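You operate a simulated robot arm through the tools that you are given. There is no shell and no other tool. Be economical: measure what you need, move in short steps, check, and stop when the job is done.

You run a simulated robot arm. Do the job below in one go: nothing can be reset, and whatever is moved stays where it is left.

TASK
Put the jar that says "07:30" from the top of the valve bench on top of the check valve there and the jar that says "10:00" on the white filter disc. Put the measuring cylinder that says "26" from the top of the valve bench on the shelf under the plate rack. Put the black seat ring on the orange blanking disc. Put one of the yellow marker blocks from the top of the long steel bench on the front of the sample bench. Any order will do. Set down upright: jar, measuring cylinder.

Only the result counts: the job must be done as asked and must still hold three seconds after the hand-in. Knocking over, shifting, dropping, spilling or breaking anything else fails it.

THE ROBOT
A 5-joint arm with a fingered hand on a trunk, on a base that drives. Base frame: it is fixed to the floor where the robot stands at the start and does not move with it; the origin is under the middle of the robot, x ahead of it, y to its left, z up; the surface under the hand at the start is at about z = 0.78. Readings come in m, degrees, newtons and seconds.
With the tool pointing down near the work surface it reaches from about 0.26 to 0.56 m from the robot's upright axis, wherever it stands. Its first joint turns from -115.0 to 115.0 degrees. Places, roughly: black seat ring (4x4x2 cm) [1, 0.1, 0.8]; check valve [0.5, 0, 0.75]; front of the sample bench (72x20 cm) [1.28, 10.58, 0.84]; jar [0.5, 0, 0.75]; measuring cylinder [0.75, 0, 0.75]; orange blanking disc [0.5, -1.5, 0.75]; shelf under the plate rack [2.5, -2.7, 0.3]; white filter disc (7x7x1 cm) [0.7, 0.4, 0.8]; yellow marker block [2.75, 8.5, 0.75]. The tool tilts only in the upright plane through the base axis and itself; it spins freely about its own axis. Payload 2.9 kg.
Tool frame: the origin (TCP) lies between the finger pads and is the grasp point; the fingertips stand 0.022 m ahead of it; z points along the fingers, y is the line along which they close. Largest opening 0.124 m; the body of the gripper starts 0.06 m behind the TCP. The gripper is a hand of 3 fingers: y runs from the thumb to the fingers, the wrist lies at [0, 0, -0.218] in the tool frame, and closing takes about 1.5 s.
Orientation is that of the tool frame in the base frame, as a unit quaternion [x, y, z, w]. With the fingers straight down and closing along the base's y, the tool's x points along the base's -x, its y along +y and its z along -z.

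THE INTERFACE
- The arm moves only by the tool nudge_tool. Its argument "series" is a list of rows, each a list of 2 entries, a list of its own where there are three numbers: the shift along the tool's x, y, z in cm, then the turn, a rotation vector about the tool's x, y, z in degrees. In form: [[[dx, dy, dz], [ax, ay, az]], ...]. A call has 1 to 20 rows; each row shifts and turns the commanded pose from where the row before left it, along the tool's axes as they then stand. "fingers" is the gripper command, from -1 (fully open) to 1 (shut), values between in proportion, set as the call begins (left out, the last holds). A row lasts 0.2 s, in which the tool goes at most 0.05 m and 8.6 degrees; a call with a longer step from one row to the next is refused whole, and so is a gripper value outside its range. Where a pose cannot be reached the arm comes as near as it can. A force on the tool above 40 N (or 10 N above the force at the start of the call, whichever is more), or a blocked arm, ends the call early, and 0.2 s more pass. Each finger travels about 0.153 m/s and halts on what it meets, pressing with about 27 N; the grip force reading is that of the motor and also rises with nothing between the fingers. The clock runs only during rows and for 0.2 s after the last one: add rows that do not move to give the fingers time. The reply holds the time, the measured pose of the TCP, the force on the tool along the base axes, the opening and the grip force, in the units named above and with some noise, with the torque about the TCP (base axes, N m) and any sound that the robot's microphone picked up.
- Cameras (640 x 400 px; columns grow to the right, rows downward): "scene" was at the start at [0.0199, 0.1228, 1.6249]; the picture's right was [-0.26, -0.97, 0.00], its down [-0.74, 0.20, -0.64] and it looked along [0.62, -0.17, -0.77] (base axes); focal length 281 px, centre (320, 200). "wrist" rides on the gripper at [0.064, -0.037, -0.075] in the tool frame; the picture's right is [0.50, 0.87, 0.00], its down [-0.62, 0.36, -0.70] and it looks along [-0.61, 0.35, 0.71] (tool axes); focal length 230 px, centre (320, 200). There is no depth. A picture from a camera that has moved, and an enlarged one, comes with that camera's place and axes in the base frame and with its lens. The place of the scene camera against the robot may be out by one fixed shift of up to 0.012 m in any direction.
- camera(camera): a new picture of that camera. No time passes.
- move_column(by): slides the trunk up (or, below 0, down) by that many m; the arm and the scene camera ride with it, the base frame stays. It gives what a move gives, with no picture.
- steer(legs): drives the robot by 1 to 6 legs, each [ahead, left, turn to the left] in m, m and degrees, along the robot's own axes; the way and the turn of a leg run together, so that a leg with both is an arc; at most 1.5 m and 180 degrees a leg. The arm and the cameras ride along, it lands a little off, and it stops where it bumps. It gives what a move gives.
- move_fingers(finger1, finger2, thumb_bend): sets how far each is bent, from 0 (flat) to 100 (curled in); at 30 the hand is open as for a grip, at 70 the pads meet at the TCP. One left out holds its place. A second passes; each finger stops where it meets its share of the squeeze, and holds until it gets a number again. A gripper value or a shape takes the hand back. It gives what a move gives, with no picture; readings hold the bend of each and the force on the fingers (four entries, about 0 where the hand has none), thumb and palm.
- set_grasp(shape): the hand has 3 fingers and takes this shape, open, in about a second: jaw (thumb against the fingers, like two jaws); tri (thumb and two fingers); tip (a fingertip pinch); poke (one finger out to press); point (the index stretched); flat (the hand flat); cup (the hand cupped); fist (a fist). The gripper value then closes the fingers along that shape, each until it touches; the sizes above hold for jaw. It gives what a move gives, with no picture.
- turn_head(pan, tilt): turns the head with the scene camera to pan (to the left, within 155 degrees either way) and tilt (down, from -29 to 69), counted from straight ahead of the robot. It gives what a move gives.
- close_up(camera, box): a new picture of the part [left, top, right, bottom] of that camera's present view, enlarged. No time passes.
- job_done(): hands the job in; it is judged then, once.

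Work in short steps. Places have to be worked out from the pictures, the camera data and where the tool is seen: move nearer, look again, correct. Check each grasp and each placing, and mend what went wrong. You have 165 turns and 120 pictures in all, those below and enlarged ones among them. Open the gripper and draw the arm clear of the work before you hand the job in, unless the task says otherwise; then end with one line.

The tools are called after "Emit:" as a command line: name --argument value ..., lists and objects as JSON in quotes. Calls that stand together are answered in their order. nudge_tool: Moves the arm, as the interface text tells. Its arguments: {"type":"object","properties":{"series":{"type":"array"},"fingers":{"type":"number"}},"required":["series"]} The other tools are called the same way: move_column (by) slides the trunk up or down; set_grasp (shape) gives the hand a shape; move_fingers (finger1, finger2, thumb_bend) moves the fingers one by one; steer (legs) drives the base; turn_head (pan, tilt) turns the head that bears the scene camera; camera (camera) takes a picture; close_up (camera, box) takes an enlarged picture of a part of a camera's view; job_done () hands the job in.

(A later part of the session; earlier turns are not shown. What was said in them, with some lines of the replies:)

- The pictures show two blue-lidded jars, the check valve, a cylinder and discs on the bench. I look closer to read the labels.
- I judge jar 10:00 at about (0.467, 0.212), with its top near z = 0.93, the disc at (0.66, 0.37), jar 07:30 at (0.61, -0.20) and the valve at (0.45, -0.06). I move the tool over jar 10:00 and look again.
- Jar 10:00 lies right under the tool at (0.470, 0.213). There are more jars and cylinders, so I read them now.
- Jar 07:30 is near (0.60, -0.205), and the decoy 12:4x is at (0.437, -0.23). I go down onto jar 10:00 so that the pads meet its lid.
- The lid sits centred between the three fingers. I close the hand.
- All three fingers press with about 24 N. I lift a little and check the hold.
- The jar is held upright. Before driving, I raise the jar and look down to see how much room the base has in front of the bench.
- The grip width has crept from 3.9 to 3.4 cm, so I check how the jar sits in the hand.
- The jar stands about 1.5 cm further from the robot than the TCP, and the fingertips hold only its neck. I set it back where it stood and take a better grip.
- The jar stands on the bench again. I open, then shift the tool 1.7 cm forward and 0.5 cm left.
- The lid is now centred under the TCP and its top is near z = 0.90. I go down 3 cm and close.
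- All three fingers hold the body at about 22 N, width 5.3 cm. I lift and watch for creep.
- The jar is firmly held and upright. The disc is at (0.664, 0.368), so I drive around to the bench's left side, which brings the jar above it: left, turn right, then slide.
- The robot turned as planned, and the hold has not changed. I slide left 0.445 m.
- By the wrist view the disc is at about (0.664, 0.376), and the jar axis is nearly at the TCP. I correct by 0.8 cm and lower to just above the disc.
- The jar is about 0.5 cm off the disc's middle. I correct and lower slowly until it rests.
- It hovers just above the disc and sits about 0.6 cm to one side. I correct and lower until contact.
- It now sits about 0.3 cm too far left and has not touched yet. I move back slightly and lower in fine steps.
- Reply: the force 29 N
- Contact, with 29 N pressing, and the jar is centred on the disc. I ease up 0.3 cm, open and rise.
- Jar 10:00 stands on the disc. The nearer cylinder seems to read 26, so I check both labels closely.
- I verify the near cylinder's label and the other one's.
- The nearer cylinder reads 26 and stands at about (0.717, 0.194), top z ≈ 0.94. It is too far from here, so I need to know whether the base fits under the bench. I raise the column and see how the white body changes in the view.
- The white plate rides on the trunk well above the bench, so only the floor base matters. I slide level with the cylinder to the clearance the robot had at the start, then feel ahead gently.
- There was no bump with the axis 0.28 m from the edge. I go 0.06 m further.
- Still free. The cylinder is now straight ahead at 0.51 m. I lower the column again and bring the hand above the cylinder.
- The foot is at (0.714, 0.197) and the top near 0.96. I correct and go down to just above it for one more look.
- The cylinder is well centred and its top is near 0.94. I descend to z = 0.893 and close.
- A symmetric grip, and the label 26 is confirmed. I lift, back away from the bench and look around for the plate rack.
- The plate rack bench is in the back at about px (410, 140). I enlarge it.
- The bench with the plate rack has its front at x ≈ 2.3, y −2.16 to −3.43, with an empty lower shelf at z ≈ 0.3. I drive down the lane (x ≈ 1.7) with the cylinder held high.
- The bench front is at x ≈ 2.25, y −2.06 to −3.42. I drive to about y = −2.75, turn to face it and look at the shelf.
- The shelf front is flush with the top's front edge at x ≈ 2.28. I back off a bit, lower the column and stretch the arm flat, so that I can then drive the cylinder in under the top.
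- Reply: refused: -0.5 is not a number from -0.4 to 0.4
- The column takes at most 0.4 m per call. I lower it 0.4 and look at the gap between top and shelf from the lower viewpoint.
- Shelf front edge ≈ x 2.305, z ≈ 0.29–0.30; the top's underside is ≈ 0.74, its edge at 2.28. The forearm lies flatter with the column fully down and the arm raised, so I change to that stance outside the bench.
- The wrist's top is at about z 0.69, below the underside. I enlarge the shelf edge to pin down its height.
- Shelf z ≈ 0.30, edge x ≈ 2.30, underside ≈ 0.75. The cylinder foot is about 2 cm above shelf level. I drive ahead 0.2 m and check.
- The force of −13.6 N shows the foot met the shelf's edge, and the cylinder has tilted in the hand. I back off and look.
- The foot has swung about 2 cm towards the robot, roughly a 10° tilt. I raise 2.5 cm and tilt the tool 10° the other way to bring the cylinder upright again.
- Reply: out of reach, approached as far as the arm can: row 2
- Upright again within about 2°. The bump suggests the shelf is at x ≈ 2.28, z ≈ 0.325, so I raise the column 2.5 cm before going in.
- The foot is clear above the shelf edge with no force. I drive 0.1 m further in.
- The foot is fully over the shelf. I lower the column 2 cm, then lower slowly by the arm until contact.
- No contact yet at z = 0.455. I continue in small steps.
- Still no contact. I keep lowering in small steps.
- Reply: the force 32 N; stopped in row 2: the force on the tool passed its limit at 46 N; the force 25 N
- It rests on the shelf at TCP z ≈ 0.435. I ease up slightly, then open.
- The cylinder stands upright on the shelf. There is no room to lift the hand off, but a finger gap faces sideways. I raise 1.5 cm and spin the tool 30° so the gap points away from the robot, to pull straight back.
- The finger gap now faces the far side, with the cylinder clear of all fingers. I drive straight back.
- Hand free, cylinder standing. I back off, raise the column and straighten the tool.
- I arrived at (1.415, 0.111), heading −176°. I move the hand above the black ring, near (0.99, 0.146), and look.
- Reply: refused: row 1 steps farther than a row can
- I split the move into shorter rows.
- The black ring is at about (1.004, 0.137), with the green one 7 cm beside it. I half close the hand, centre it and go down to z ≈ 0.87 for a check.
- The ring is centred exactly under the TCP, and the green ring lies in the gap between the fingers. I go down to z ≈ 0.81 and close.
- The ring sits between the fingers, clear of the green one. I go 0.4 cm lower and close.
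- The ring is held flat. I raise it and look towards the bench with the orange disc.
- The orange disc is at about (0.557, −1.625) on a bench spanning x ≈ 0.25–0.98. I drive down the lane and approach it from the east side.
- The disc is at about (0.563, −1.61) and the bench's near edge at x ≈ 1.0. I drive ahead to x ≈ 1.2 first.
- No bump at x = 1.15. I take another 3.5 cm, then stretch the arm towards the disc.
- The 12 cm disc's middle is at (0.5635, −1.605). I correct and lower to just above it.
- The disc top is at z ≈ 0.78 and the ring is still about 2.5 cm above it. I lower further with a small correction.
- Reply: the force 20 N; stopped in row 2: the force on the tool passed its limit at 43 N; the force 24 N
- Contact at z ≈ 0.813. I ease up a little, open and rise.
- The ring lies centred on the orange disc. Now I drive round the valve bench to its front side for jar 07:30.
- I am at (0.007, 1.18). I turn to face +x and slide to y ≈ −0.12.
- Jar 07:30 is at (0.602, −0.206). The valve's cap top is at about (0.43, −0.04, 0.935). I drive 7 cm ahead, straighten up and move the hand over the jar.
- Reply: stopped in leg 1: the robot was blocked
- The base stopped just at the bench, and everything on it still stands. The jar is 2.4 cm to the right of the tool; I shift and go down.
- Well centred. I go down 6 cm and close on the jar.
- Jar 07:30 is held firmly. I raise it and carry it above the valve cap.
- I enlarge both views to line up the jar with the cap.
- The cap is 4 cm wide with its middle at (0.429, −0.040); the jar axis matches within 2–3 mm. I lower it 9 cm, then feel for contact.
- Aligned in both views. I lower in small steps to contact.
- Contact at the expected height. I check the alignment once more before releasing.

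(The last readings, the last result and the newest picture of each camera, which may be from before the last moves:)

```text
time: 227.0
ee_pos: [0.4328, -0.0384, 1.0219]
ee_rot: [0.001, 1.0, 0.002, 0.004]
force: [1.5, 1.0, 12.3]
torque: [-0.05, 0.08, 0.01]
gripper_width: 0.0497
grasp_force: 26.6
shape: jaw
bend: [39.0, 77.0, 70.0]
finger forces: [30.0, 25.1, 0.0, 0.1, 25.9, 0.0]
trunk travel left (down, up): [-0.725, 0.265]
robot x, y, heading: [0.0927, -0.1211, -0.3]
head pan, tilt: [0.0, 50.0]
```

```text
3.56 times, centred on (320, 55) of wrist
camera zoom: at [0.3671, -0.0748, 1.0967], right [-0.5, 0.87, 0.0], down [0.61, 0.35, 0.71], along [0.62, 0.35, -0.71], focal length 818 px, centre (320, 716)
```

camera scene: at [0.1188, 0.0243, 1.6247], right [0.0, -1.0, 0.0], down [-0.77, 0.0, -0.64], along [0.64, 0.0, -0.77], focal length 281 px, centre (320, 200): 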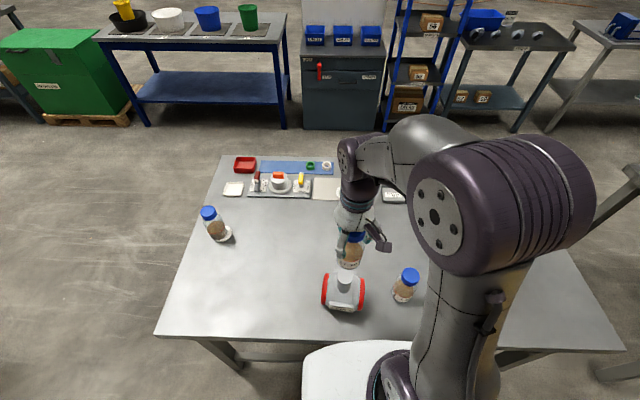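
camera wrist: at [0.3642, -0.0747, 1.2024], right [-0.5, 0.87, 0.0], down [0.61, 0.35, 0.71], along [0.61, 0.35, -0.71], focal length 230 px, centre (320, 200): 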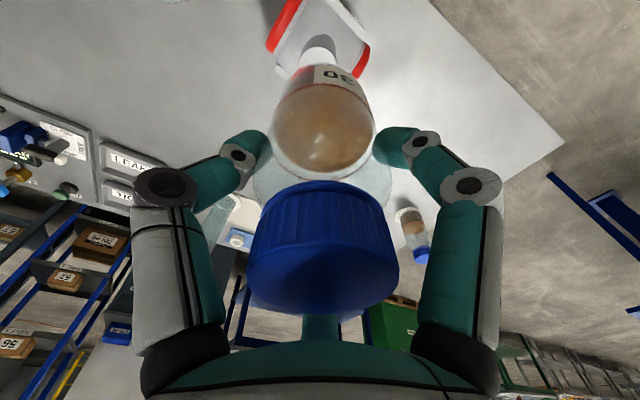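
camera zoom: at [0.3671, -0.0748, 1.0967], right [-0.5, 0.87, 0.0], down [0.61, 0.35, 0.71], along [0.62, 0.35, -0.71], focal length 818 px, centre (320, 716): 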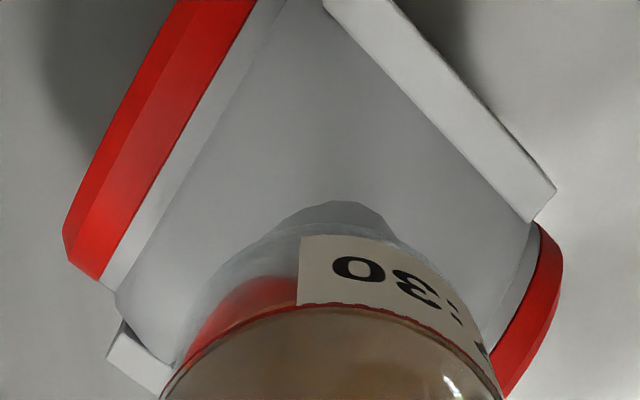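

The jar is centred on the cap within about 4 mm. I ease up slightly, release and rise straight up.

Emit:
nudge_tool --series '[[[0, 0, -0.1], [0, 0, 0]], [[0, 0, 0], [0, 0, 0]]]'

Emit:
nudge_tool --series '[[[0, 0, 0], [0, 0, 0]], [[0, 0, 0], [0, 0, 0]], [[0, 0, 0], [0, 0, 0]], [[0, 0, 0], [0, 0, 0]], [[0, 0, 0], [0, 0, 0]], [[0, 0, 0], [0, 0, 0]], [[0, 0, -2], [0, 0, 0]], [[0, 0, -3], [0, 0, 0]], [[0, 0, -4], [0, 0, 0]], [[0, 0, -4], [0, 0, 0]], [[0, 0, -2], [0, 0, 0]]]' --fingers -1

Emit:
camera --camera "wrist"

Emit:
camera --camera "scene"

```text
time: 227.6
ee_pos: [0.4314, -0.039, 1.0231]
ee_rot: [0.001, 1.0, 0.002, 0.005]
force: [0.4, -0.1, 3.6]
torque: [-0.05, 0.07, 0.03]
gripper_width: 0.0496
grasp_force: 26.8
shape: jaw
bend: [39.0, 77.0, 70.0]
finger forces: [30.1, 24.7, 0.0, 0.0, 25.6, 0.0]
trunk travel left (down, up): [-0.725, 0.265]
robot x, y, heading: [0.0957, -0.1149, -0.1]
head pan, tilt: [0.0, 50.0]
```

```text
time: 230.0
ee_pos: [0.4321, -0.0392, 1.1725]
ee_rot: [0.001, 1.0, 0.001, 0.004]
force: [0.6, 0.2, 0.1]
torque: [-0.01, -0.02, 0.01]
gripper_width: 0.1238
grasp_force: 0.0
shape: jaw
bend: [30.0, 30.0, 30.0]
finger forces: [0.1, 0.1, 0.1, 0.0, 0.0, 0.0]
trunk travel left (down, up): [-0.725, 0.265]
robot x, y, heading: [0.0954, -0.1197, 0.0]
head pan, tilt: [0.0, 50.0]
```

```text
30 pictures are left
camera wrist: at [0.367, -0.0751, 1.2467], right [-0.5, 0.87, 0.0], down [0.61, 0.35, 0.71], along [0.61, 0.35, -0.71], focal length 230 px, centre (320, 200)
```

wrist: 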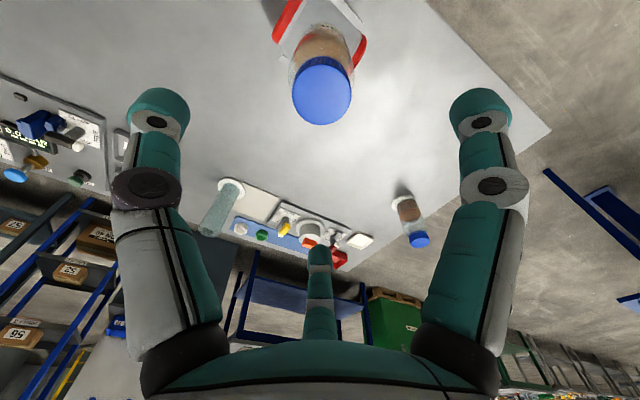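

```text
29 pictures are left
camera scene: at [0.119, 0.024, 1.6248], right [0.0, -1.0, 0.0], down [-0.77, 0.0, -0.64], along [0.64, 0.0, -0.77], focal length 281 px, centre (320, 200)
```

scene: 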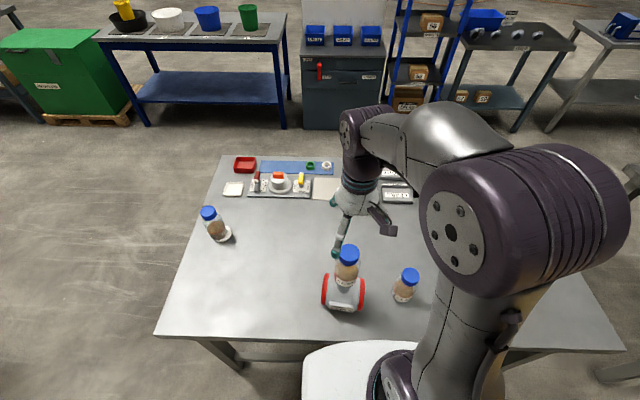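

The jar stands on the check valve. I back off and look north for the long steel bench.

Emit:
steer --legs '[[-0.3, 0, 0], [0, 1.4, 0]]'

Emit:
turn_head --pan 75 --tilt 10

Emit:
camera --camera "scene"

```text
time: 238.6
ee_pos: [0.1401, 1.3431, 1.1719]
ee_rot: [0.007, 1.0, 0.001, 0.004]
force: [-0.4, -0.8, -0.1]
torque: [-0.01, -0.02, 0.01]
gripper_width: 0.1238
grasp_force: 0.0
shape: jaw
bend: [30.0, 30.0, 30.0]
finger forces: [0.1, 0.1, 0.1, 0.0, 0.0, 0.0]
trunk travel left (down, up): [-0.725, 0.265]
robot x, y, heading: [-0.1937, 1.2617, -0.9]
head pan, tilt: [0.0, 50.0]
```

```text
time: 240.1
ee_pos: [0.1406, 1.3437, 1.172]
ee_rot: [0.007, 1.0, 0.001, 0.005]
force: [-0.5, 0.8, 0.8]
torque: [-0.01, 0.0, 0.01]
gripper_width: 0.1238
grasp_force: 0.0
shape: jaw
bend: [30.0, 30.0, 30.0]
finger forces: [0.0, 0.0, 0.0, 0.1, 0.0, 0.0]
trunk travel left (down, up): [-0.725, 0.265]
robot x, y, heading: [-0.1953, 1.2672, -1.0]
head pan, tilt: [75.0, 10.0]
```

```text
28 pictures are left
camera scene: at [-0.2234, 1.4997, 1.6866], right [0.96, -0.27, 0.0], down [-0.05, -0.17, -0.98], along [0.27, 0.95, -0.17], focal length 281 px, centre (320, 200)
```

scene: 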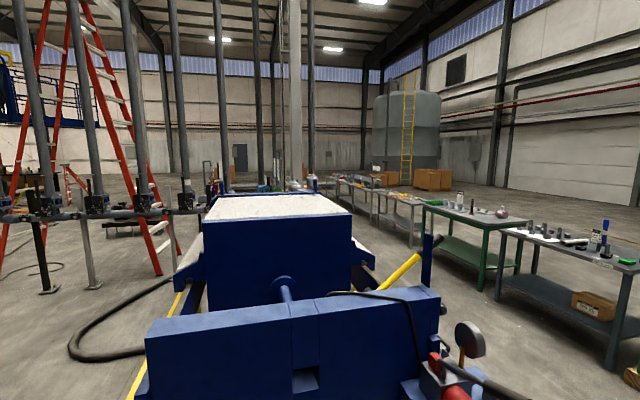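

A blue machine stands to the north; the lane between it and the right-hand benches is near x ≈ 1.75. I go there, turn north and drive part of the way.

Emit:
steer --legs '[[1.4, 0, 0], [0.52, 0, 0], [0, 0, 91], [1.5, 0, 0], [1.0, 0, 0]]'

Emit:
turn_head --pan 0 --tilt 15

Emit:
camera --camera "scene"

```text
time: 265.4
ee_pos: [1.6204, 4.0934, 1.172]
ee_rot: [0.714, -0.7, -0.004, -0.002]
force: [-0.2, -0.5, 0.6]
torque: [0.0, 0.0, 0.0]
gripper_width: 0.1241
grasp_force: 0.1
shape: jaw
bend: [30.0, 30.0, 30.0]
finger forces: [0.0, 0.1, 0.0, 0.0, 0.0, 0.1]
trunk travel left (down, up): [-0.725, 0.265]
robot x, y, heading: [1.7088, 3.7613, 91.2]
head pan, tilt: [75.0, 10.0]
```

```text
time: 266.9
ee_pos: [1.6205, 4.093, 1.1721]
ee_rot: [0.714, -0.7, -0.003, -0.003]
force: [0.1, 0.2, 0.1]
torque: [-0.01, 0.02, -0.02]
gripper_width: 0.124
grasp_force: 0.1
shape: jaw
bend: [30.0, 30.0, 30.0]
finger forces: [0.1, 0.0, 0.0, 0.1, 0.0, 0.0]
trunk travel left (down, up): [-0.725, 0.265]
robot x, y, heading: [1.7066, 3.761, 91.2]
head pan, tilt: [0.0, 15.0]
```

```text
27 pictures are left
camera scene: at [1.5684, 3.7876, 1.6785], right [1.0, 0.02, 0.0], down [0.01, -0.26, -0.97], along [-0.02, 0.97, -0.26], focal length 281 px, centre (320, 200)
```

scene: 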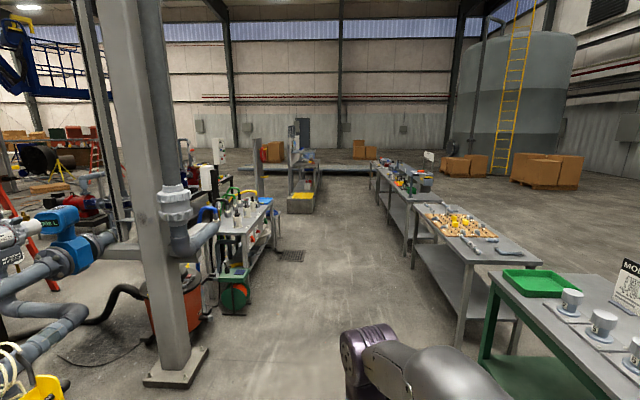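

I enlarge the benches ahead to find the yellow marker blocks and the sample bench.

Emit:
close_up --camera "scene" --box '[270, 120, 530, 280]'

```text
2.46 times, centred on (400, 200) of scene
camera zoom: at [1.5684, 3.7876, 1.6785], right [1.0, 0.02, 0.0], down [0.01, -0.26, -0.97], along [-0.02, 0.97, -0.26], focal length 691 px, centre (123, 200)
```

zoom: 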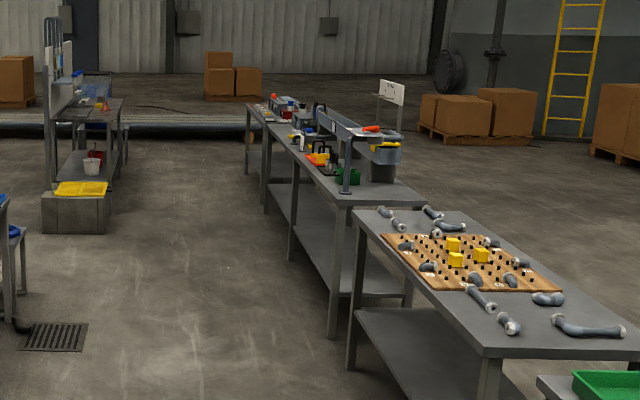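

Yellow cubes on a peg board stand at y ≈ 6.4, but the given place (2.75, 8.5) is on the long bench further on. I drive on and look there.

Emit:
steer --legs '[[0, -0.1, -1.2], [1.5, 0, 0], [1.5, 0, 0], [0.9, 0, 0]]'

Emit:
turn_head --pan -60 --tilt 30

Emit:
camera --camera "scene"

```text
time: 286.4
ee_pos: [1.8143, 7.9967, 1.1723]
ee_rot: [-0.695, 0.719, 0.005, 0.002]
force: [0.2, -0.2, -0.5]
torque: [-0.01, 0.02, -0.02]
gripper_width: 0.1237
grasp_force: 0.0
shape: jaw
bend: [30.0, 30.0, 30.0]
finger forces: [0.0, 0.0, 0.1, 0.0, 0.1, 0.0]
trunk travel left (down, up): [-0.725, 0.265]
robot x, y, heading: [1.888, 7.6575, 88.2]
head pan, tilt: [0.0, 15.0]
```

```text
time: 287.7
ee_pos: [1.8145, 7.9962, 1.1715]
ee_rot: [-0.695, 0.719, 0.005, 0.003]
force: [-1.0, 0.0, -0.1]
torque: [-0.01, 0.04, -0.01]
gripper_width: 0.1239
grasp_force: 0.0
shape: jaw
bend: [30.0, 30.0, 30.0]
finger forces: [0.0, 0.1, 0.1, 0.1, 0.1, 0.0]
trunk travel left (down, up): [-0.725, 0.265]
robot x, y, heading: [1.8832, 7.6587, 87.9]
head pan, tilt: [-60.0, 30.0]
```

```text
25 pictures are left
camera scene: at [1.8226, 7.6434, 1.6543], right [0.47, -0.88, 0.0], down [-0.44, -0.24, -0.87], along [0.76, 0.41, -0.5], focal length 281 px, centre (320, 200)
```

scene: 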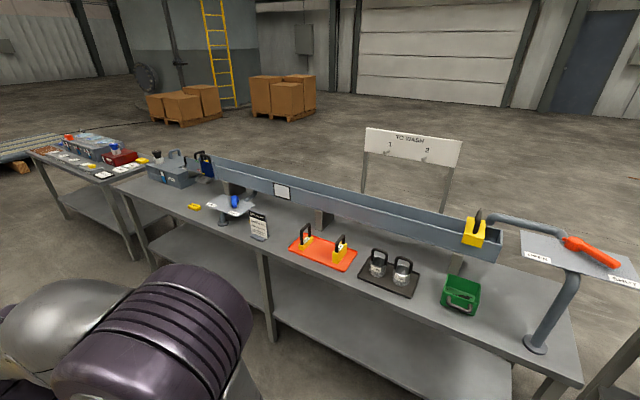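

This long steel bench holds several yellow things. I enlarge it.

Emit:
close_up --camera "scene" --box '[130, 130, 380, 280]'

Emit:
close_up --camera "scene" --box '[360, 190, 580, 340]'

```text
2.56 times, centred on (255, 205) of scene
camera zoom: at [1.8226, 7.6434, 1.6543], right [0.47, -0.88, 0.0], down [-0.44, -0.24, -0.87], along [0.76, 0.41, -0.5], focal length 719 px, centre (486, 187)
```

zoom: 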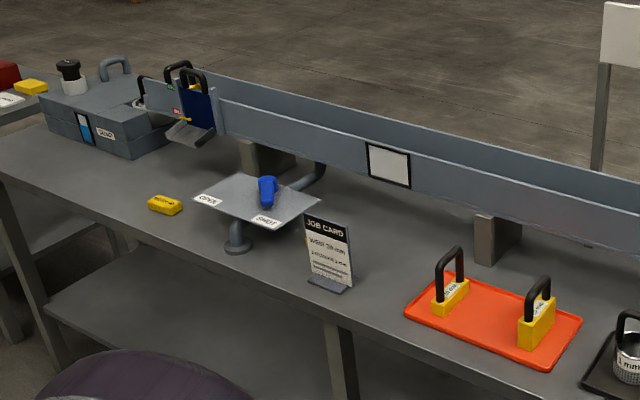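

```text
2.67 times, centred on (470, 265) of scene
camera zoom: at [1.8226, 7.6434, 1.6543], right [0.47, -0.88, 0.0], down [-0.44, -0.24, -0.87], along [0.76, 0.41, -0.5], focal length 749 px, centre (-80, 27)
```

zoom: 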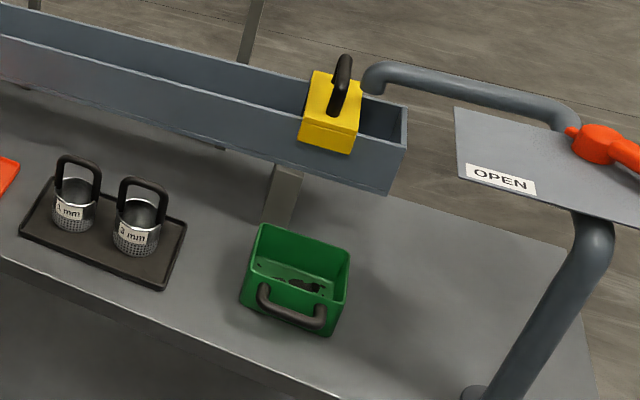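

A small yellow brick with text lies near px (195, 206). I read it, and the similar one beyond.

Emit:
close_up --camera "scene" --box '[170, 190, 220, 220]'

Emit:
close_up --camera "scene" --box '[30, 130, 160, 200]'

```text
12.80 times, centred on (195, 205) of scene
camera zoom: at [1.8226, 7.6434, 1.6543], right [0.47, -0.88, 0.0], down [-0.44, -0.24, -0.87], along [0.76, 0.41, -0.5], focal length 3594 px, centre (1920, 136)
```

zoom: 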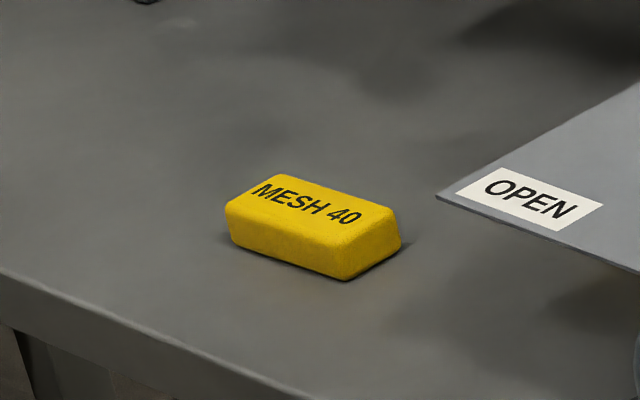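

```text
4.92 times, centred on (95, 165) of scene
camera zoom: at [1.8226, 7.6434, 1.6543], right [0.47, -0.88, 0.0], down [-0.44, -0.24, -0.87], along [0.76, 0.41, -0.5], focal length 1382 px, centre (1428, 372)
```

zoom: 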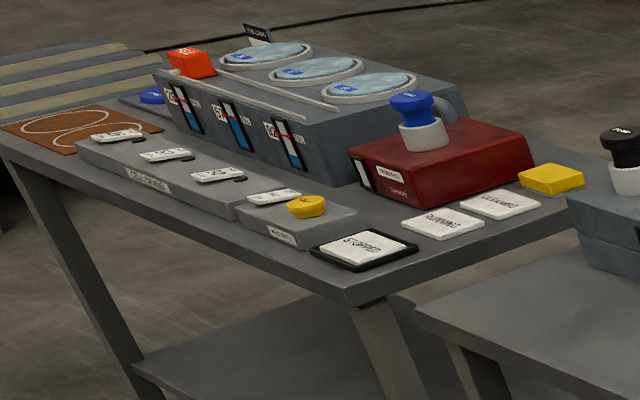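

The "MESH 40" yellow marker block lies on the long steel bench at about (2.72, 8.96). I drive level with it and turn to face the bench.

Emit:
steer --legs '[[1.29, 0, 0], [0, 0, -88], [0.33, 0, 0]]'

Emit:
turn_head --pan 0 --tilt 50

Emit:
camera --camera "scene"

Emit:
camera --camera "wrist"

```text
time: 299.7
ee_pos: [2.6142, 9.0413, 1.1713]
ee_rot: [-0.003, 1.0, 0.001, 0.004]
force: [-0.6, 0.2, 0.3]
torque: [0.01, 0.04, 0.01]
gripper_width: 0.124
grasp_force: 0.1
shape: jaw
bend: [30.0, 30.0, 30.0]
finger forces: [0.1, 0.0, 0.0, 0.0, 0.1, 0.0]
trunk travel left (down, up): [-0.725, 0.265]
robot x, y, heading: [2.2748, 8.9592, 0.4]
head pan, tilt: [-60.0, 30.0]
```

```text
time: 301.0
ee_pos: [2.6143, 9.0409, 1.1712]
ee_rot: [-0.004, 1.0, 0.001, 0.004]
force: [0.0, 0.5, -0.7]
torque: [-0.04, 0.01, -0.01]
gripper_width: 0.1238
grasp_force: 0.1
shape: jaw
bend: [30.0, 30.0, 30.0]
finger forces: [0.0, 0.0, 0.0, 0.0, 0.1, 0.0]
trunk travel left (down, up): [-0.725, 0.265]
robot x, y, heading: [2.2786, 8.9544, 0.6]
head pan, tilt: [0.0, 50.0]
```

```text
20 pictures are left
camera scene: at [2.3, 9.1012, 1.6248], right [0.01, -1.0, 0.0], down [-0.77, 0.0, -0.64], along [0.64, 0.0, -0.77], focal length 281 px, centre (320, 200)
```

scene: 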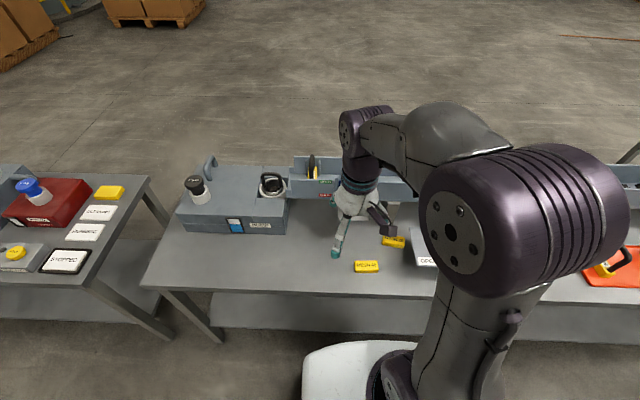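

```text
19 pictures are left
camera wrist: at [2.549, 9.0046, 1.2463], right [-0.51, 0.86, 0.0], down [0.61, 0.36, 0.71], along [0.61, 0.36, -0.71], focal length 230 px, centre (320, 200)
```

wrist: 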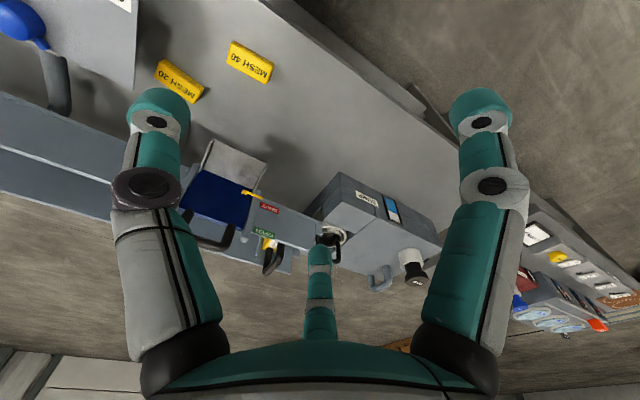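

Two marker blocks lie here, MESH 40 and MESH 20. I take MESH 40 at about (2.707, 8.957): I move over it, spin the tool 90° so the jaws close across its short side, and lower.

Emit:
nudge_tool --series '[[[-3.1, -2.8, 2], [0, 0, 7.5]], [[-3.1, -2.8, 2], [0, 0, 7.5]], [[-2.7, -3.2, 2], [0, 0, 7.5]], [[0, 0, 3], [0, 0, 7.5]], [[0, 0, 3], [0, 0, 7.5]], [[0, 0, 3], [0, 0, 7.5]], [[0, 0, 3], [0, 0, 7.5]], [[0, 0, 2], [0, 0, 7.5]], [[0, 0, 0], [0, 0, 7.5]], [[0, 0, 0], [0, 0, 7.5]], [[0, 0, 0], [0, 0, 7.5]], [[0, 0, 0], [0, 0, 7.5]], [[0, 0, 0], [0, 0, 0]]]' --fingers -0.1

Emit:
camera --camera "wrist"

```text
time: 303.8
ee_pos: [2.6924, 8.9454, 0.9719]
ee_rot: [0.705, 0.709, 0.003, 0.003]
force: [-0.1, -0.2, 0.5]
torque: [0.01, 0.02, 0.03]
gripper_width: 0.0686
grasp_force: 0.1
shape: jaw
bend: [34.0, 34.0, 70.0]
finger forces: [0.0, 0.0, 0.1, 0.0, 0.1, 0.0]
trunk travel left (down, up): [-0.725, 0.265]
robot x, y, heading: [2.278, 8.9617, 0.4]
head pan, tilt: [0.0, 50.0]
```

```text
18 pictures are left
camera wrist: at [2.6541, 9.0095, 1.0471], right [0.86, 0.5, 0.01], down [0.35, -0.62, 0.7], along [0.36, -0.61, -0.71], focal length 230 px, centre (320, 200)
```

wrist: 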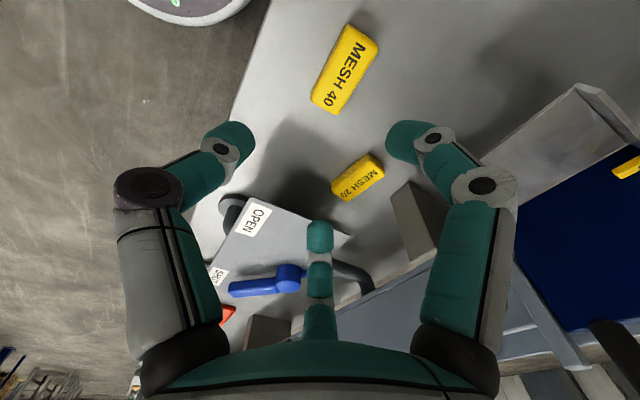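

The block's long axis lies along y, with its middle at (2.710, 8.958). I centre the hand and go down to z ≈ 0.84.

Emit:
nudge_tool --series '[[[1.2, 1.75, 3], [0, 0, 0]], [[0, 0, 4], [0, 0, 0]], [[0, 0, 4], [0, 0, 0]], [[0, 0, 2.2], [0, 0, 0]], [[0, 0, 0], [0, 0, 0]]]'

Emit:
camera --camera "wrist"

```text
time: 305.0
ee_pos: [2.7114, 8.9581, 0.8383]
ee_rot: [0.705, 0.71, 0.004, 0.002]
force: [0.2, -0.5, -0.1]
torque: [0.04, -0.01, -0.01]
gripper_width: 0.0685
grasp_force: 0.1
shape: jaw
bend: [34.0, 34.0, 70.0]
finger forces: [0.1, 0.0, 0.0, 0.1, 0.0, 0.1]
trunk travel left (down, up): [-0.725, 0.265]
robot x, y, heading: [2.2781, 8.9564, 0.6]
head pan, tilt: [0.0, 50.0]
```

```text
17 pictures are left
camera wrist: at [2.6735, 9.023, 0.914], right [0.86, 0.51, 0.01], down [0.35, -0.61, 0.7], along [0.36, -0.61, -0.71], focal length 230 px, centre (320, 200)
```

wrist: 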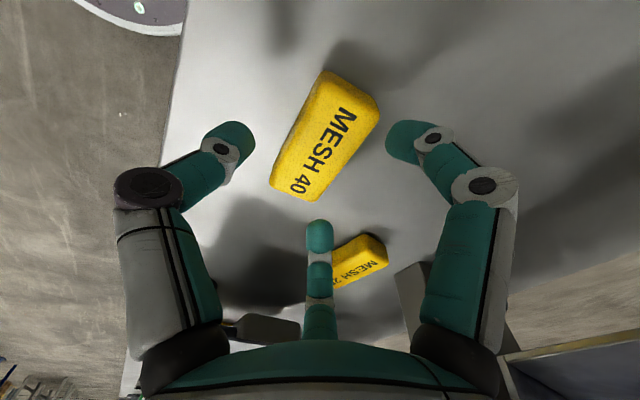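

The block sits between the fingers. I go down to about z = 0.806 and close.

Emit:
nudge_tool --series '[[[0.2, 0.3, 2], [0, 0, 0]], [[0, 0, 1.2], [0, 0, 0]], [[0, 0, 0], [0, 0, 0]]]'

Emit:
nudge_tool --series '[[[0, 0, 0], [0, 0, 0]], [[0, 0, 0], [0, 0, 0]], [[0, 0, 0], [0, 0, 0]], [[0, 0, 0], [0, 0, 0]], [[0, 0, 0], [0, 0, 0]], [[0, 0, 0], [0, 0, 0]], [[0, 0, 0], [0, 0, 0]]]' --fingers 1

Emit:
nudge_tool --series '[[[0, 0, -1], [0, 0, 0]], [[0, 0, -3], [0, 0, 0]], [[0, 0, -4], [0, 0, 0]], [[0, 0, 0], [0, 0, 0]]]'

Emit:
camera --camera "wrist"

```text
time: 305.8
ee_pos: [2.7155, 8.9605, 0.8064]
ee_rot: [0.704, 0.71, 0.003, 0.003]
force: [0.4, 0.4, -0.3]
torque: [-0.01, 0.01, 0.01]
gripper_width: 0.0686
grasp_force: 0.1
shape: jaw
bend: [34.0, 34.0, 70.0]
finger forces: [0.1, 0.0, 0.1, 0.0, 0.1, 0.0]
trunk travel left (down, up): [-0.725, 0.265]
robot x, y, heading: [2.2802, 8.9571, 0.6]
head pan, tilt: [0.0, 50.0]
```

```text
time: 307.4
ee_pos: [2.7157, 8.9601, 0.8075]
ee_rot: [0.705, 0.709, 0.003, 0.003]
force: [0.6, -0.1, 3.0]
torque: [0.0, 0.08, 0.0]
gripper_width: 0.0417
grasp_force: 26.6
shape: jaw
bend: [79.0, 79.0, 70.0]
finger forces: [19.1, 19.2, 0.0, 0.0, 37.2, 0.0]
trunk travel left (down, up): [-0.725, 0.265]
robot x, y, heading: [2.2778, 8.9601, 0.3]
head pan, tilt: [0.0, 50.0]
```

```text
time: 308.4
ee_pos: [2.712, 8.9614, 0.8888]
ee_rot: [0.704, 0.71, 0.002, 0.002]
force: [0.3, 0.2, 0.2]
torque: [0.03, 0.01, -0.02]
gripper_width: 0.0423
grasp_force: 27.3
shape: jaw
bend: [80.0, 80.0, 70.0]
finger forces: [19.0, 19.1, 0.0, 0.0, 38.3, 0.1]
trunk travel left (down, up): [-0.725, 0.265]
robot x, y, heading: [2.2794, 8.962, 0.2]
head pan, tilt: [0.0, 50.0]
```

```text
16 pictures are left
camera wrist: at [2.6746, 9.0257, 0.9637], right [0.86, 0.51, 0.01], down [0.36, -0.61, 0.7], along [0.36, -0.61, -0.71], focal length 230 px, centre (320, 200)
```

wrist: 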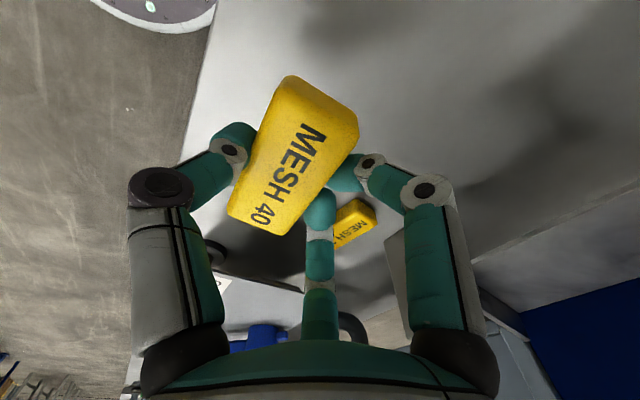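

The block is held. I raise it, back away and look towards the sample bench.

Emit:
nudge_tool --series '[[[0, 0, -4.5], [0, 0, 0]], [[0, 0, -4.5], [0, 0, 0]], [[0, 0, -4.5], [0, 0, 0]], [[0, 0, -4.5], [0, 0, 0]], [[0, 0, -4.5], [0, 0, 0]], [[0, 0, -3], [0, 0, 0]]]'

Emit:
steer --legs '[[-0.4, 0, 0], [0, 0, 90]]'

Emit:
turn_head --pan 20 --tilt 25

Emit:
camera --camera "scene"

```text
time: 309.8
ee_pos: [2.7111, 8.9583, 1.1422]
ee_rot: [0.705, 0.709, 0.003, 0.002]
force: [0.2, 0.1, -0.4]
torque: [-0.02, -0.03, 0.0]
gripper_width: 0.0429
grasp_force: 26.9
shape: jaw
bend: [81.0, 81.0, 70.0]
finger forces: [19.5, 19.4, 0.0, 0.1, 38.5, 0.1]
trunk travel left (down, up): [-0.725, 0.265]
robot x, y, heading: [2.2763, 8.9617, 0.4]
head pan, tilt: [0.0, 50.0]
```

```text
time: 316.2
ee_pos: [1.8681, 9.3899, 1.1441]
ee_rot: [-0.012, 1.0, 0.004, 0.0]
force: [0.1, 0.5, -1.3]
torque: [0.0, -0.02, 0.01]
gripper_width: 0.0427
grasp_force: 27.3
shape: jaw
bend: [81.0, 81.0, 70.0]
finger forces: [18.3, 18.3, 0.1, 0.0, 36.3, 0.1]
trunk travel left (down, up): [-0.725, 0.265]
robot x, y, heading: [1.8785, 8.958, 91.2]
head pan, tilt: [0.0, 50.0]
```

```text
time: 317.1
ee_pos: [1.8697, 9.3898, 1.1423]
ee_rot: [-0.012, 1.0, 0.004, 0.0]
force: [-0.2, 0.7, -1.5]
torque: [0.0, 0.01, -0.03]
gripper_width: 0.0424
grasp_force: 27.1
shape: jaw
bend: [81.0, 81.0, 70.0]
finger forces: [18.3, 18.2, 0.0, 0.0, 36.2, 0.1]
trunk travel left (down, up): [-0.725, 0.265]
robot x, y, heading: [1.876, 8.9549, 91.4]
head pan, tilt: [20.0, 25.0]
```

```text
15 pictures are left
camera scene: at [1.7046, 8.9776, 1.6622], right [0.93, 0.36, 0.0], down [0.15, -0.39, -0.91], along [-0.33, 0.84, -0.42], focal length 281 px, centre (320, 200)
```

scene: 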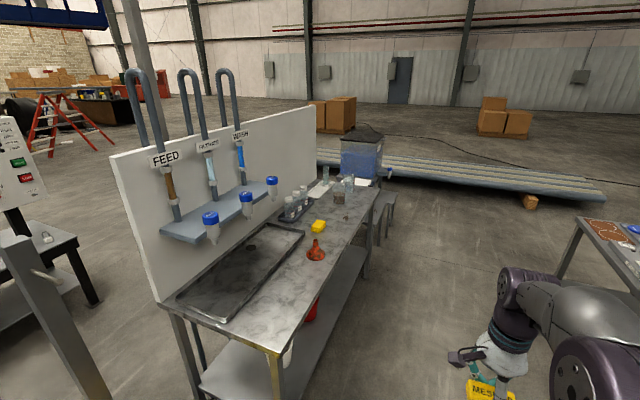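

The sample bench's front edge faces this lane (x ≈ 1.38, y 9.5–10.95). I drive alongside to y ≈ 10.55, turn to face it and look down on the front strip.

Emit:
steer --legs '[[0.8, 0, -1], [0.8, 0, 0], [0, 0, 90]]'

Emit:
turn_head --pan 0 --tilt 50

Emit:
camera --camera "scene"

```text
time: 328.9
ee_pos: [1.4327, 10.5347, 1.1429]
ee_rot: [-0.698, 0.716, 0.003, -0.003]
force: [0.4, 0.0, -0.9]
torque: [0.01, 0.0, 0.05]
gripper_width: 0.0414
grasp_force: 27.0
shape: jaw
bend: [81.0, 81.0, 70.0]
finger forces: [17.4, 17.1, 0.0, 0.1, 34.2, 0.0]
trunk travel left (down, up): [-0.725, 0.265]
robot x, y, heading: [1.8687, 10.5241, 178.4]
head pan, tilt: [20.0, 25.0]
```

```text
time: 329.8
ee_pos: [1.4323, 10.5361, 1.1425]
ee_rot: [-0.698, 0.716, 0.003, -0.003]
force: [0.5, 0.0, 0.1]
torque: [0.02, 0.02, -0.01]
gripper_width: 0.0416
grasp_force: 26.9
shape: jaw
bend: [81.0, 81.0, 70.0]
finger forces: [17.3, 17.2, 0.1, 0.0, 34.1, 0.0]
trunk travel left (down, up): [-0.725, 0.265]
robot x, y, heading: [1.8637, 10.5215, 178.3]
head pan, tilt: [0.0, 50.0]
```

```text
14 pictures are left
camera scene: at [1.8495, 10.3742, 1.6248], right [0.03, 1.0, 0.0], down [0.77, -0.02, -0.64], along [-0.64, 0.02, -0.77], focal length 281 px, centre (320, 200)
```

scene: 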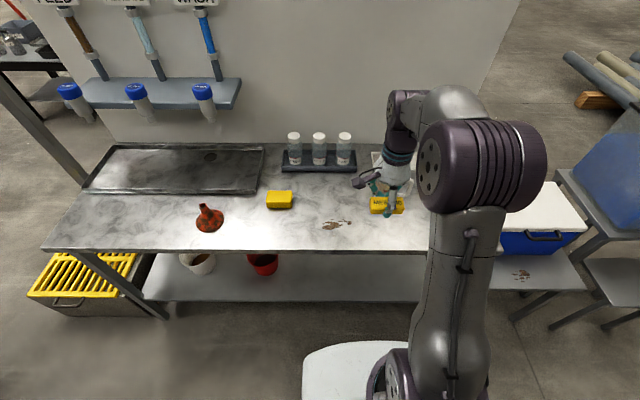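

The front strip around (1.29, 10.6) looks free. I check it with the wrist camera under the held block.

Emit:
camera --camera "wrist"

```text
13 pictures are left
camera wrist: at [1.4679, 10.4707, 1.2182], right [-0.88, -0.48, 0.01], down [-0.33, 0.63, 0.7], along [-0.34, 0.62, -0.71], focal length 230 px, centre (320, 200)
```

wrist: 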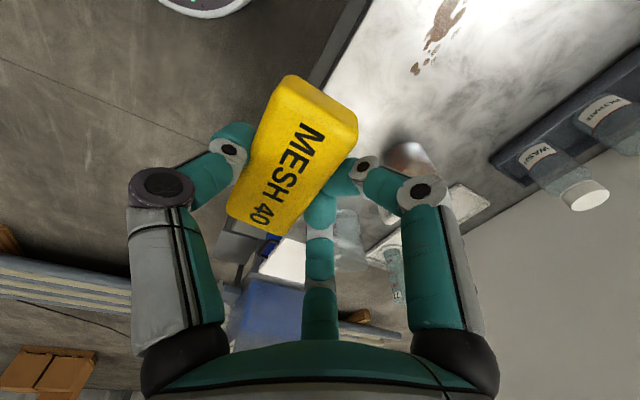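

A cup stands near (1.205, 10.61) and a stain at y 10.40–10.49. I choose (1.32, 10.55), drive 6 cm nearer and lower to just above the top.

Emit:
steer --legs '[[0.06, 0, 0]]'

Emit:
nudge_tool --series '[[[-0.7, 2.6, 3], [0, 0, 0]], [[-0.7, 2.6, 3], [0, 0, 0]], [[0, 0, 4.5], [0, 0, 0]], [[0, 0, 4.5], [0, 0, 0]], [[0, 0, 4.5], [0, 0, 0]], [[0, 0, 3], [0, 0, 0]], [[0, 0, 0], [0, 0, 0]]]'

Emit:
close_up --camera "scene" --box '[280, 120, 500, 290]'

```text
time: 330.7
ee_pos: [1.3719, 10.5376, 1.1428]
ee_rot: [-0.697, 0.717, 0.003, -0.002]
force: [0.0, -0.1, -1.4]
torque: [-0.02, -0.04, 0.01]
gripper_width: 0.0416
grasp_force: 27.4
shape: jaw
bend: [81.0, 81.0, 70.0]
finger forces: [17.3, 17.3, 0.0, 0.0, 34.1, 0.1]
trunk travel left (down, up): [-0.725, 0.265]
robot x, y, heading: [1.8051, 10.5195, 178.4]
head pan, tilt: [0.0, 50.0]
```

```text
time: 332.3
ee_pos: [1.3174, 10.5523, 0.9189]
ee_rot: [-0.697, 0.717, 0.003, -0.002]
force: [-0.1, -0.1, -0.3]
torque: [0.0, 0.02, 0.0]
gripper_width: 0.0416
grasp_force: 26.8
shape: jaw
bend: [81.0, 81.0, 70.0]
finger forces: [19.0, 18.8, 0.0, 0.1, 35.7, 0.0]
trunk travel left (down, up): [-0.725, 0.265]
robot x, y, heading: [1.8036, 10.5242, 178.5]
head pan, tilt: [0.0, 50.0]
```

```text
2.35 times, centred on (390, 205) of scene
camera zoom: at [1.7892, 10.3759, 1.6248], right [0.03, 1.0, 0.0], down [0.77, -0.02, -0.64], along [-0.64, 0.02, -0.77], focal length 661 px, centre (155, 188)
```

zoom: 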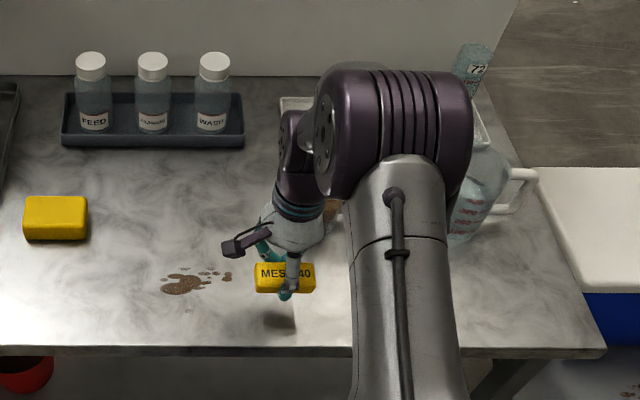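

The block hovers over the free front strip. I lower it in small steps to contact.

Emit:
nudge_tool --series '[[[0, 0, 1], [0, 0, 0]], [[0, 0, 1], [0, 0, 0]], [[0, 0, 0.6], [0, 0, 0]], [[0, 0, 0.6], [0, 0, 0]], [[0, 0, 0], [0, 0, 0]]]'

Emit:
nudge_tool --series '[[[0, 0, 0.4], [0, 0, 0]], [[0, 0, 0.4], [0, 0, 0]], [[0, 0, 0.3], [0, 0, 0]], [[0, 0, 0], [0, 0, 0]]]'

```text
time: 333.5
ee_pos: [1.3191, 10.5534, 0.887]
ee_rot: [-0.697, 0.717, 0.003, -0.003]
force: [-0.4, 0.4, 0.2]
torque: [-0.02, 0.0, 0.0]
gripper_width: 0.0424
grasp_force: 27.0
shape: jaw
bend: [81.0, 81.0, 70.0]
finger forces: [19.3, 19.1, 0.1, 0.1, 36.1, 0.0]
trunk travel left (down, up): [-0.725, 0.265]
robot x, y, heading: [1.8075, 10.5216, 178.0]
head pan, tilt: [0.0, 50.0]
```

```text
time: 334.5
ee_pos: [1.3166, 10.5522, 0.8753]
ee_rot: [-0.697, 0.717, 0.003, -0.003]
force: [-0.5, -0.4, -0.2]
torque: [0.03, 0.01, -0.02]
gripper_width: 0.0425
grasp_force: 27.0
shape: jaw
bend: [81.0, 81.0, 70.0]
finger forces: [19.3, 19.2, 0.1, 0.1, 36.0, 0.0]
trunk travel left (down, up): [-0.725, 0.265]
robot x, y, heading: [1.8043, 10.5224, 178.3]
head pan, tilt: [0.0, 50.0]
```

Not touching yet at z = 0.875. I continue.

Emit:
nudge_tool --series '[[[0, 0, 0.3], [0, 0, 0]], [[0, 0, 0.3], [0, 0, 0]], [[0, 0, 0.3], [0, 0, 0]], [[0, 0, 0], [0, 0, 0]]]'

Emit:
close_up --camera "scene" --box '[340, 190, 420, 260]'

```text
time: 335.5
ee_pos: [1.3182, 10.5515, 0.8666]
ee_rot: [-0.698, 0.716, 0.003, -0.002]
force: [-2.7, -0.5, 6.8]
torque: [-0.04, -0.26, 0.02]
gripper_width: 0.0424
grasp_force: 26.9
shape: jaw
bend: [81.0, 81.0, 70.0]
finger forces: [19.4, 20.8, 0.0, 0.0, 35.7, 0.0]
trunk travel left (down, up): [-0.725, 0.265]
robot x, y, heading: [1.8037, 10.5239, 178.3]
head pan, tilt: [0.0, 50.0]
```

```text
5.71 times, centred on (380, 225) of scene
camera zoom: at [1.7896, 10.3758, 1.6249], right [0.03, 1.0, 0.0], down [0.77, -0.02, -0.64], along [-0.64, 0.02, -0.77], focal length 1604 px, centre (-23, 57)
```

zoom: 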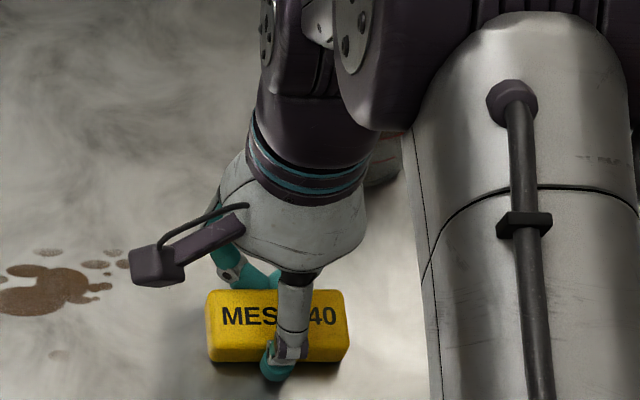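

Touching with about 7 N. I open partly, lower no further, and rise.

Emit:
nudge_tool --series '[[[0, 0, 0], [0, 0, 0]], [[0, 0, 0], [0, 0, 0]], [[0, 0, 0], [0, 0, 0]], [[0, 0, 0], [0, 0, 0]], [[0, 0, 0], [0, 0, 0]], [[0, 0, -2], [0, 0, 0]], [[0, 0, -4], [0, 0, 0]], [[0, 0, -4.5], [0, 0, 0]], [[0, 0, -4.5], [0, 0, 0]], [[0, 0, -4.5], [0, 0, 0]], [[0, 0, -4.5], [0, 0, 0]], [[0, -4, 0], [0, 0, 0]], [[0, -4, 0], [0, 0, 0]]]' --fingers -0.1

Emit:
camera --camera "scene"

Emit:
camera --camera "wrist"

```text
time: 338.3
ee_pos: [1.4013, 10.55, 1.1064]
ee_rot: [-0.697, 0.717, 0.003, -0.003]
force: [0.4, 0.6, 0.6]
torque: [0.0, 0.01, 0.04]
gripper_width: 0.0677
grasp_force: 0.0
shape: jaw
bend: [34.0, 34.0, 70.0]
finger forces: [0.0, 0.0, 0.1, 0.1, 0.0, 0.0]
trunk travel left (down, up): [-0.725, 0.265]
robot x, y, heading: [1.8081, 10.5223, 178.6]
head pan, tilt: [0.0, 50.0]
```

```text
10 pictures are left
camera scene: at [1.7908, 10.3759, 1.6248], right [0.03, 1.0, 0.0], down [0.77, -0.02, -0.64], along [-0.64, 0.02, -0.77], focal length 281 px, centre (320, 200)
```

scene: 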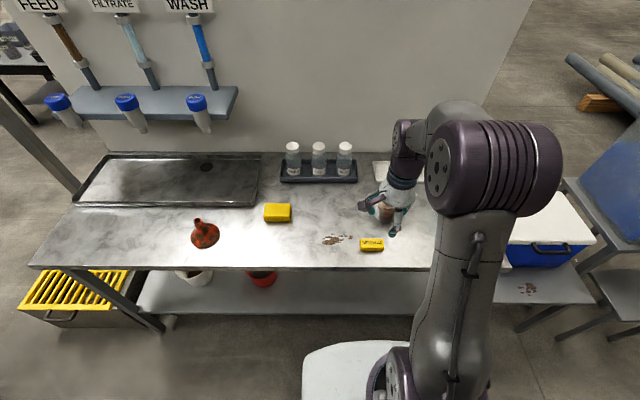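

```text
9 pictures are left
camera wrist: at [1.4364, 10.485, 1.181], right [-0.88, -0.48, 0.01], down [-0.33, 0.63, 0.7], along [-0.34, 0.62, -0.71], focal length 230 px, centre (320, 200)
```

wrist: 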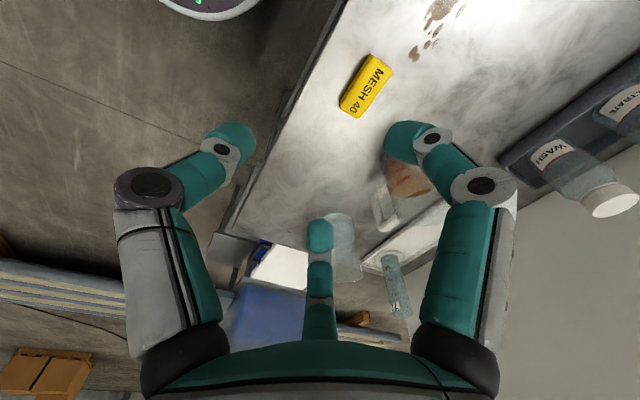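

MESH 40 lies flat on the front of the sample bench, and the other jobs were seen done. I open fully and back clear.

Emit:
nudge_tool --series '[[[0, 0, -2], [0, 0, 0]], [[0, 0, 0], [0, 0, 0]], [[0, 0, 0], [0, 0, 0]], [[0, 0, 0], [0, 0, 0]]]' --fingers -1

Emit:
steer --legs '[[-0.3, 0, 0]]'

Emit:
job_done

```text
time: 339.3
ee_pos: [1.3989, 10.5504, 1.1258]
ee_rot: [-0.697, 0.717, 0.003, -0.003]
force: [0.3, 0.2, -1.1]
torque: [-0.05, 0.01, -0.01]
gripper_width: 0.1238
grasp_force: 0.0
shape: jaw
bend: [30.0, 30.0, 30.0]
finger forces: [0.0, 0.0, 0.1, 0.0, 0.0, 0.0]
trunk travel left (down, up): [-0.725, 0.265]
robot x, y, heading: [1.8048, 10.5195, 178.2]
head pan, tilt: [0.0, 50.0]
```

```text
time: 341.4
ee_pos: [1.7022, 10.5424, 1.1254]
ee_rot: [-0.696, 0.718, 0.004, -0.003]
force: [-0.2, -0.3, 0.8]
torque: [-0.01, -0.01, 0.06]
gripper_width: 0.1239
grasp_force: 0.1
shape: jaw
bend: [30.0, 30.0, 30.0]
finger forces: [0.0, 0.1, 0.0, 0.0, 0.0, 0.0]
trunk travel left (down, up): [-0.725, 0.265]
robot x, y, heading: [2.1067, 10.51, 178.4]
head pan, tilt: [0.0, 50.0]
```

```text
The job is handed in.
```

All five placements are done, each was seen in place after release, and the job is handed in: jar 07:30 on the check valve, jar 10:00 on the white disc, cylinder 26 on the shelf, black ring on the orange disc, and the MESH 40 marker block on the front of the sample bench; along the way the base bumped the valve bench once, and the cylinder's foot touched the shelf edge once, with nothing seen to shift.
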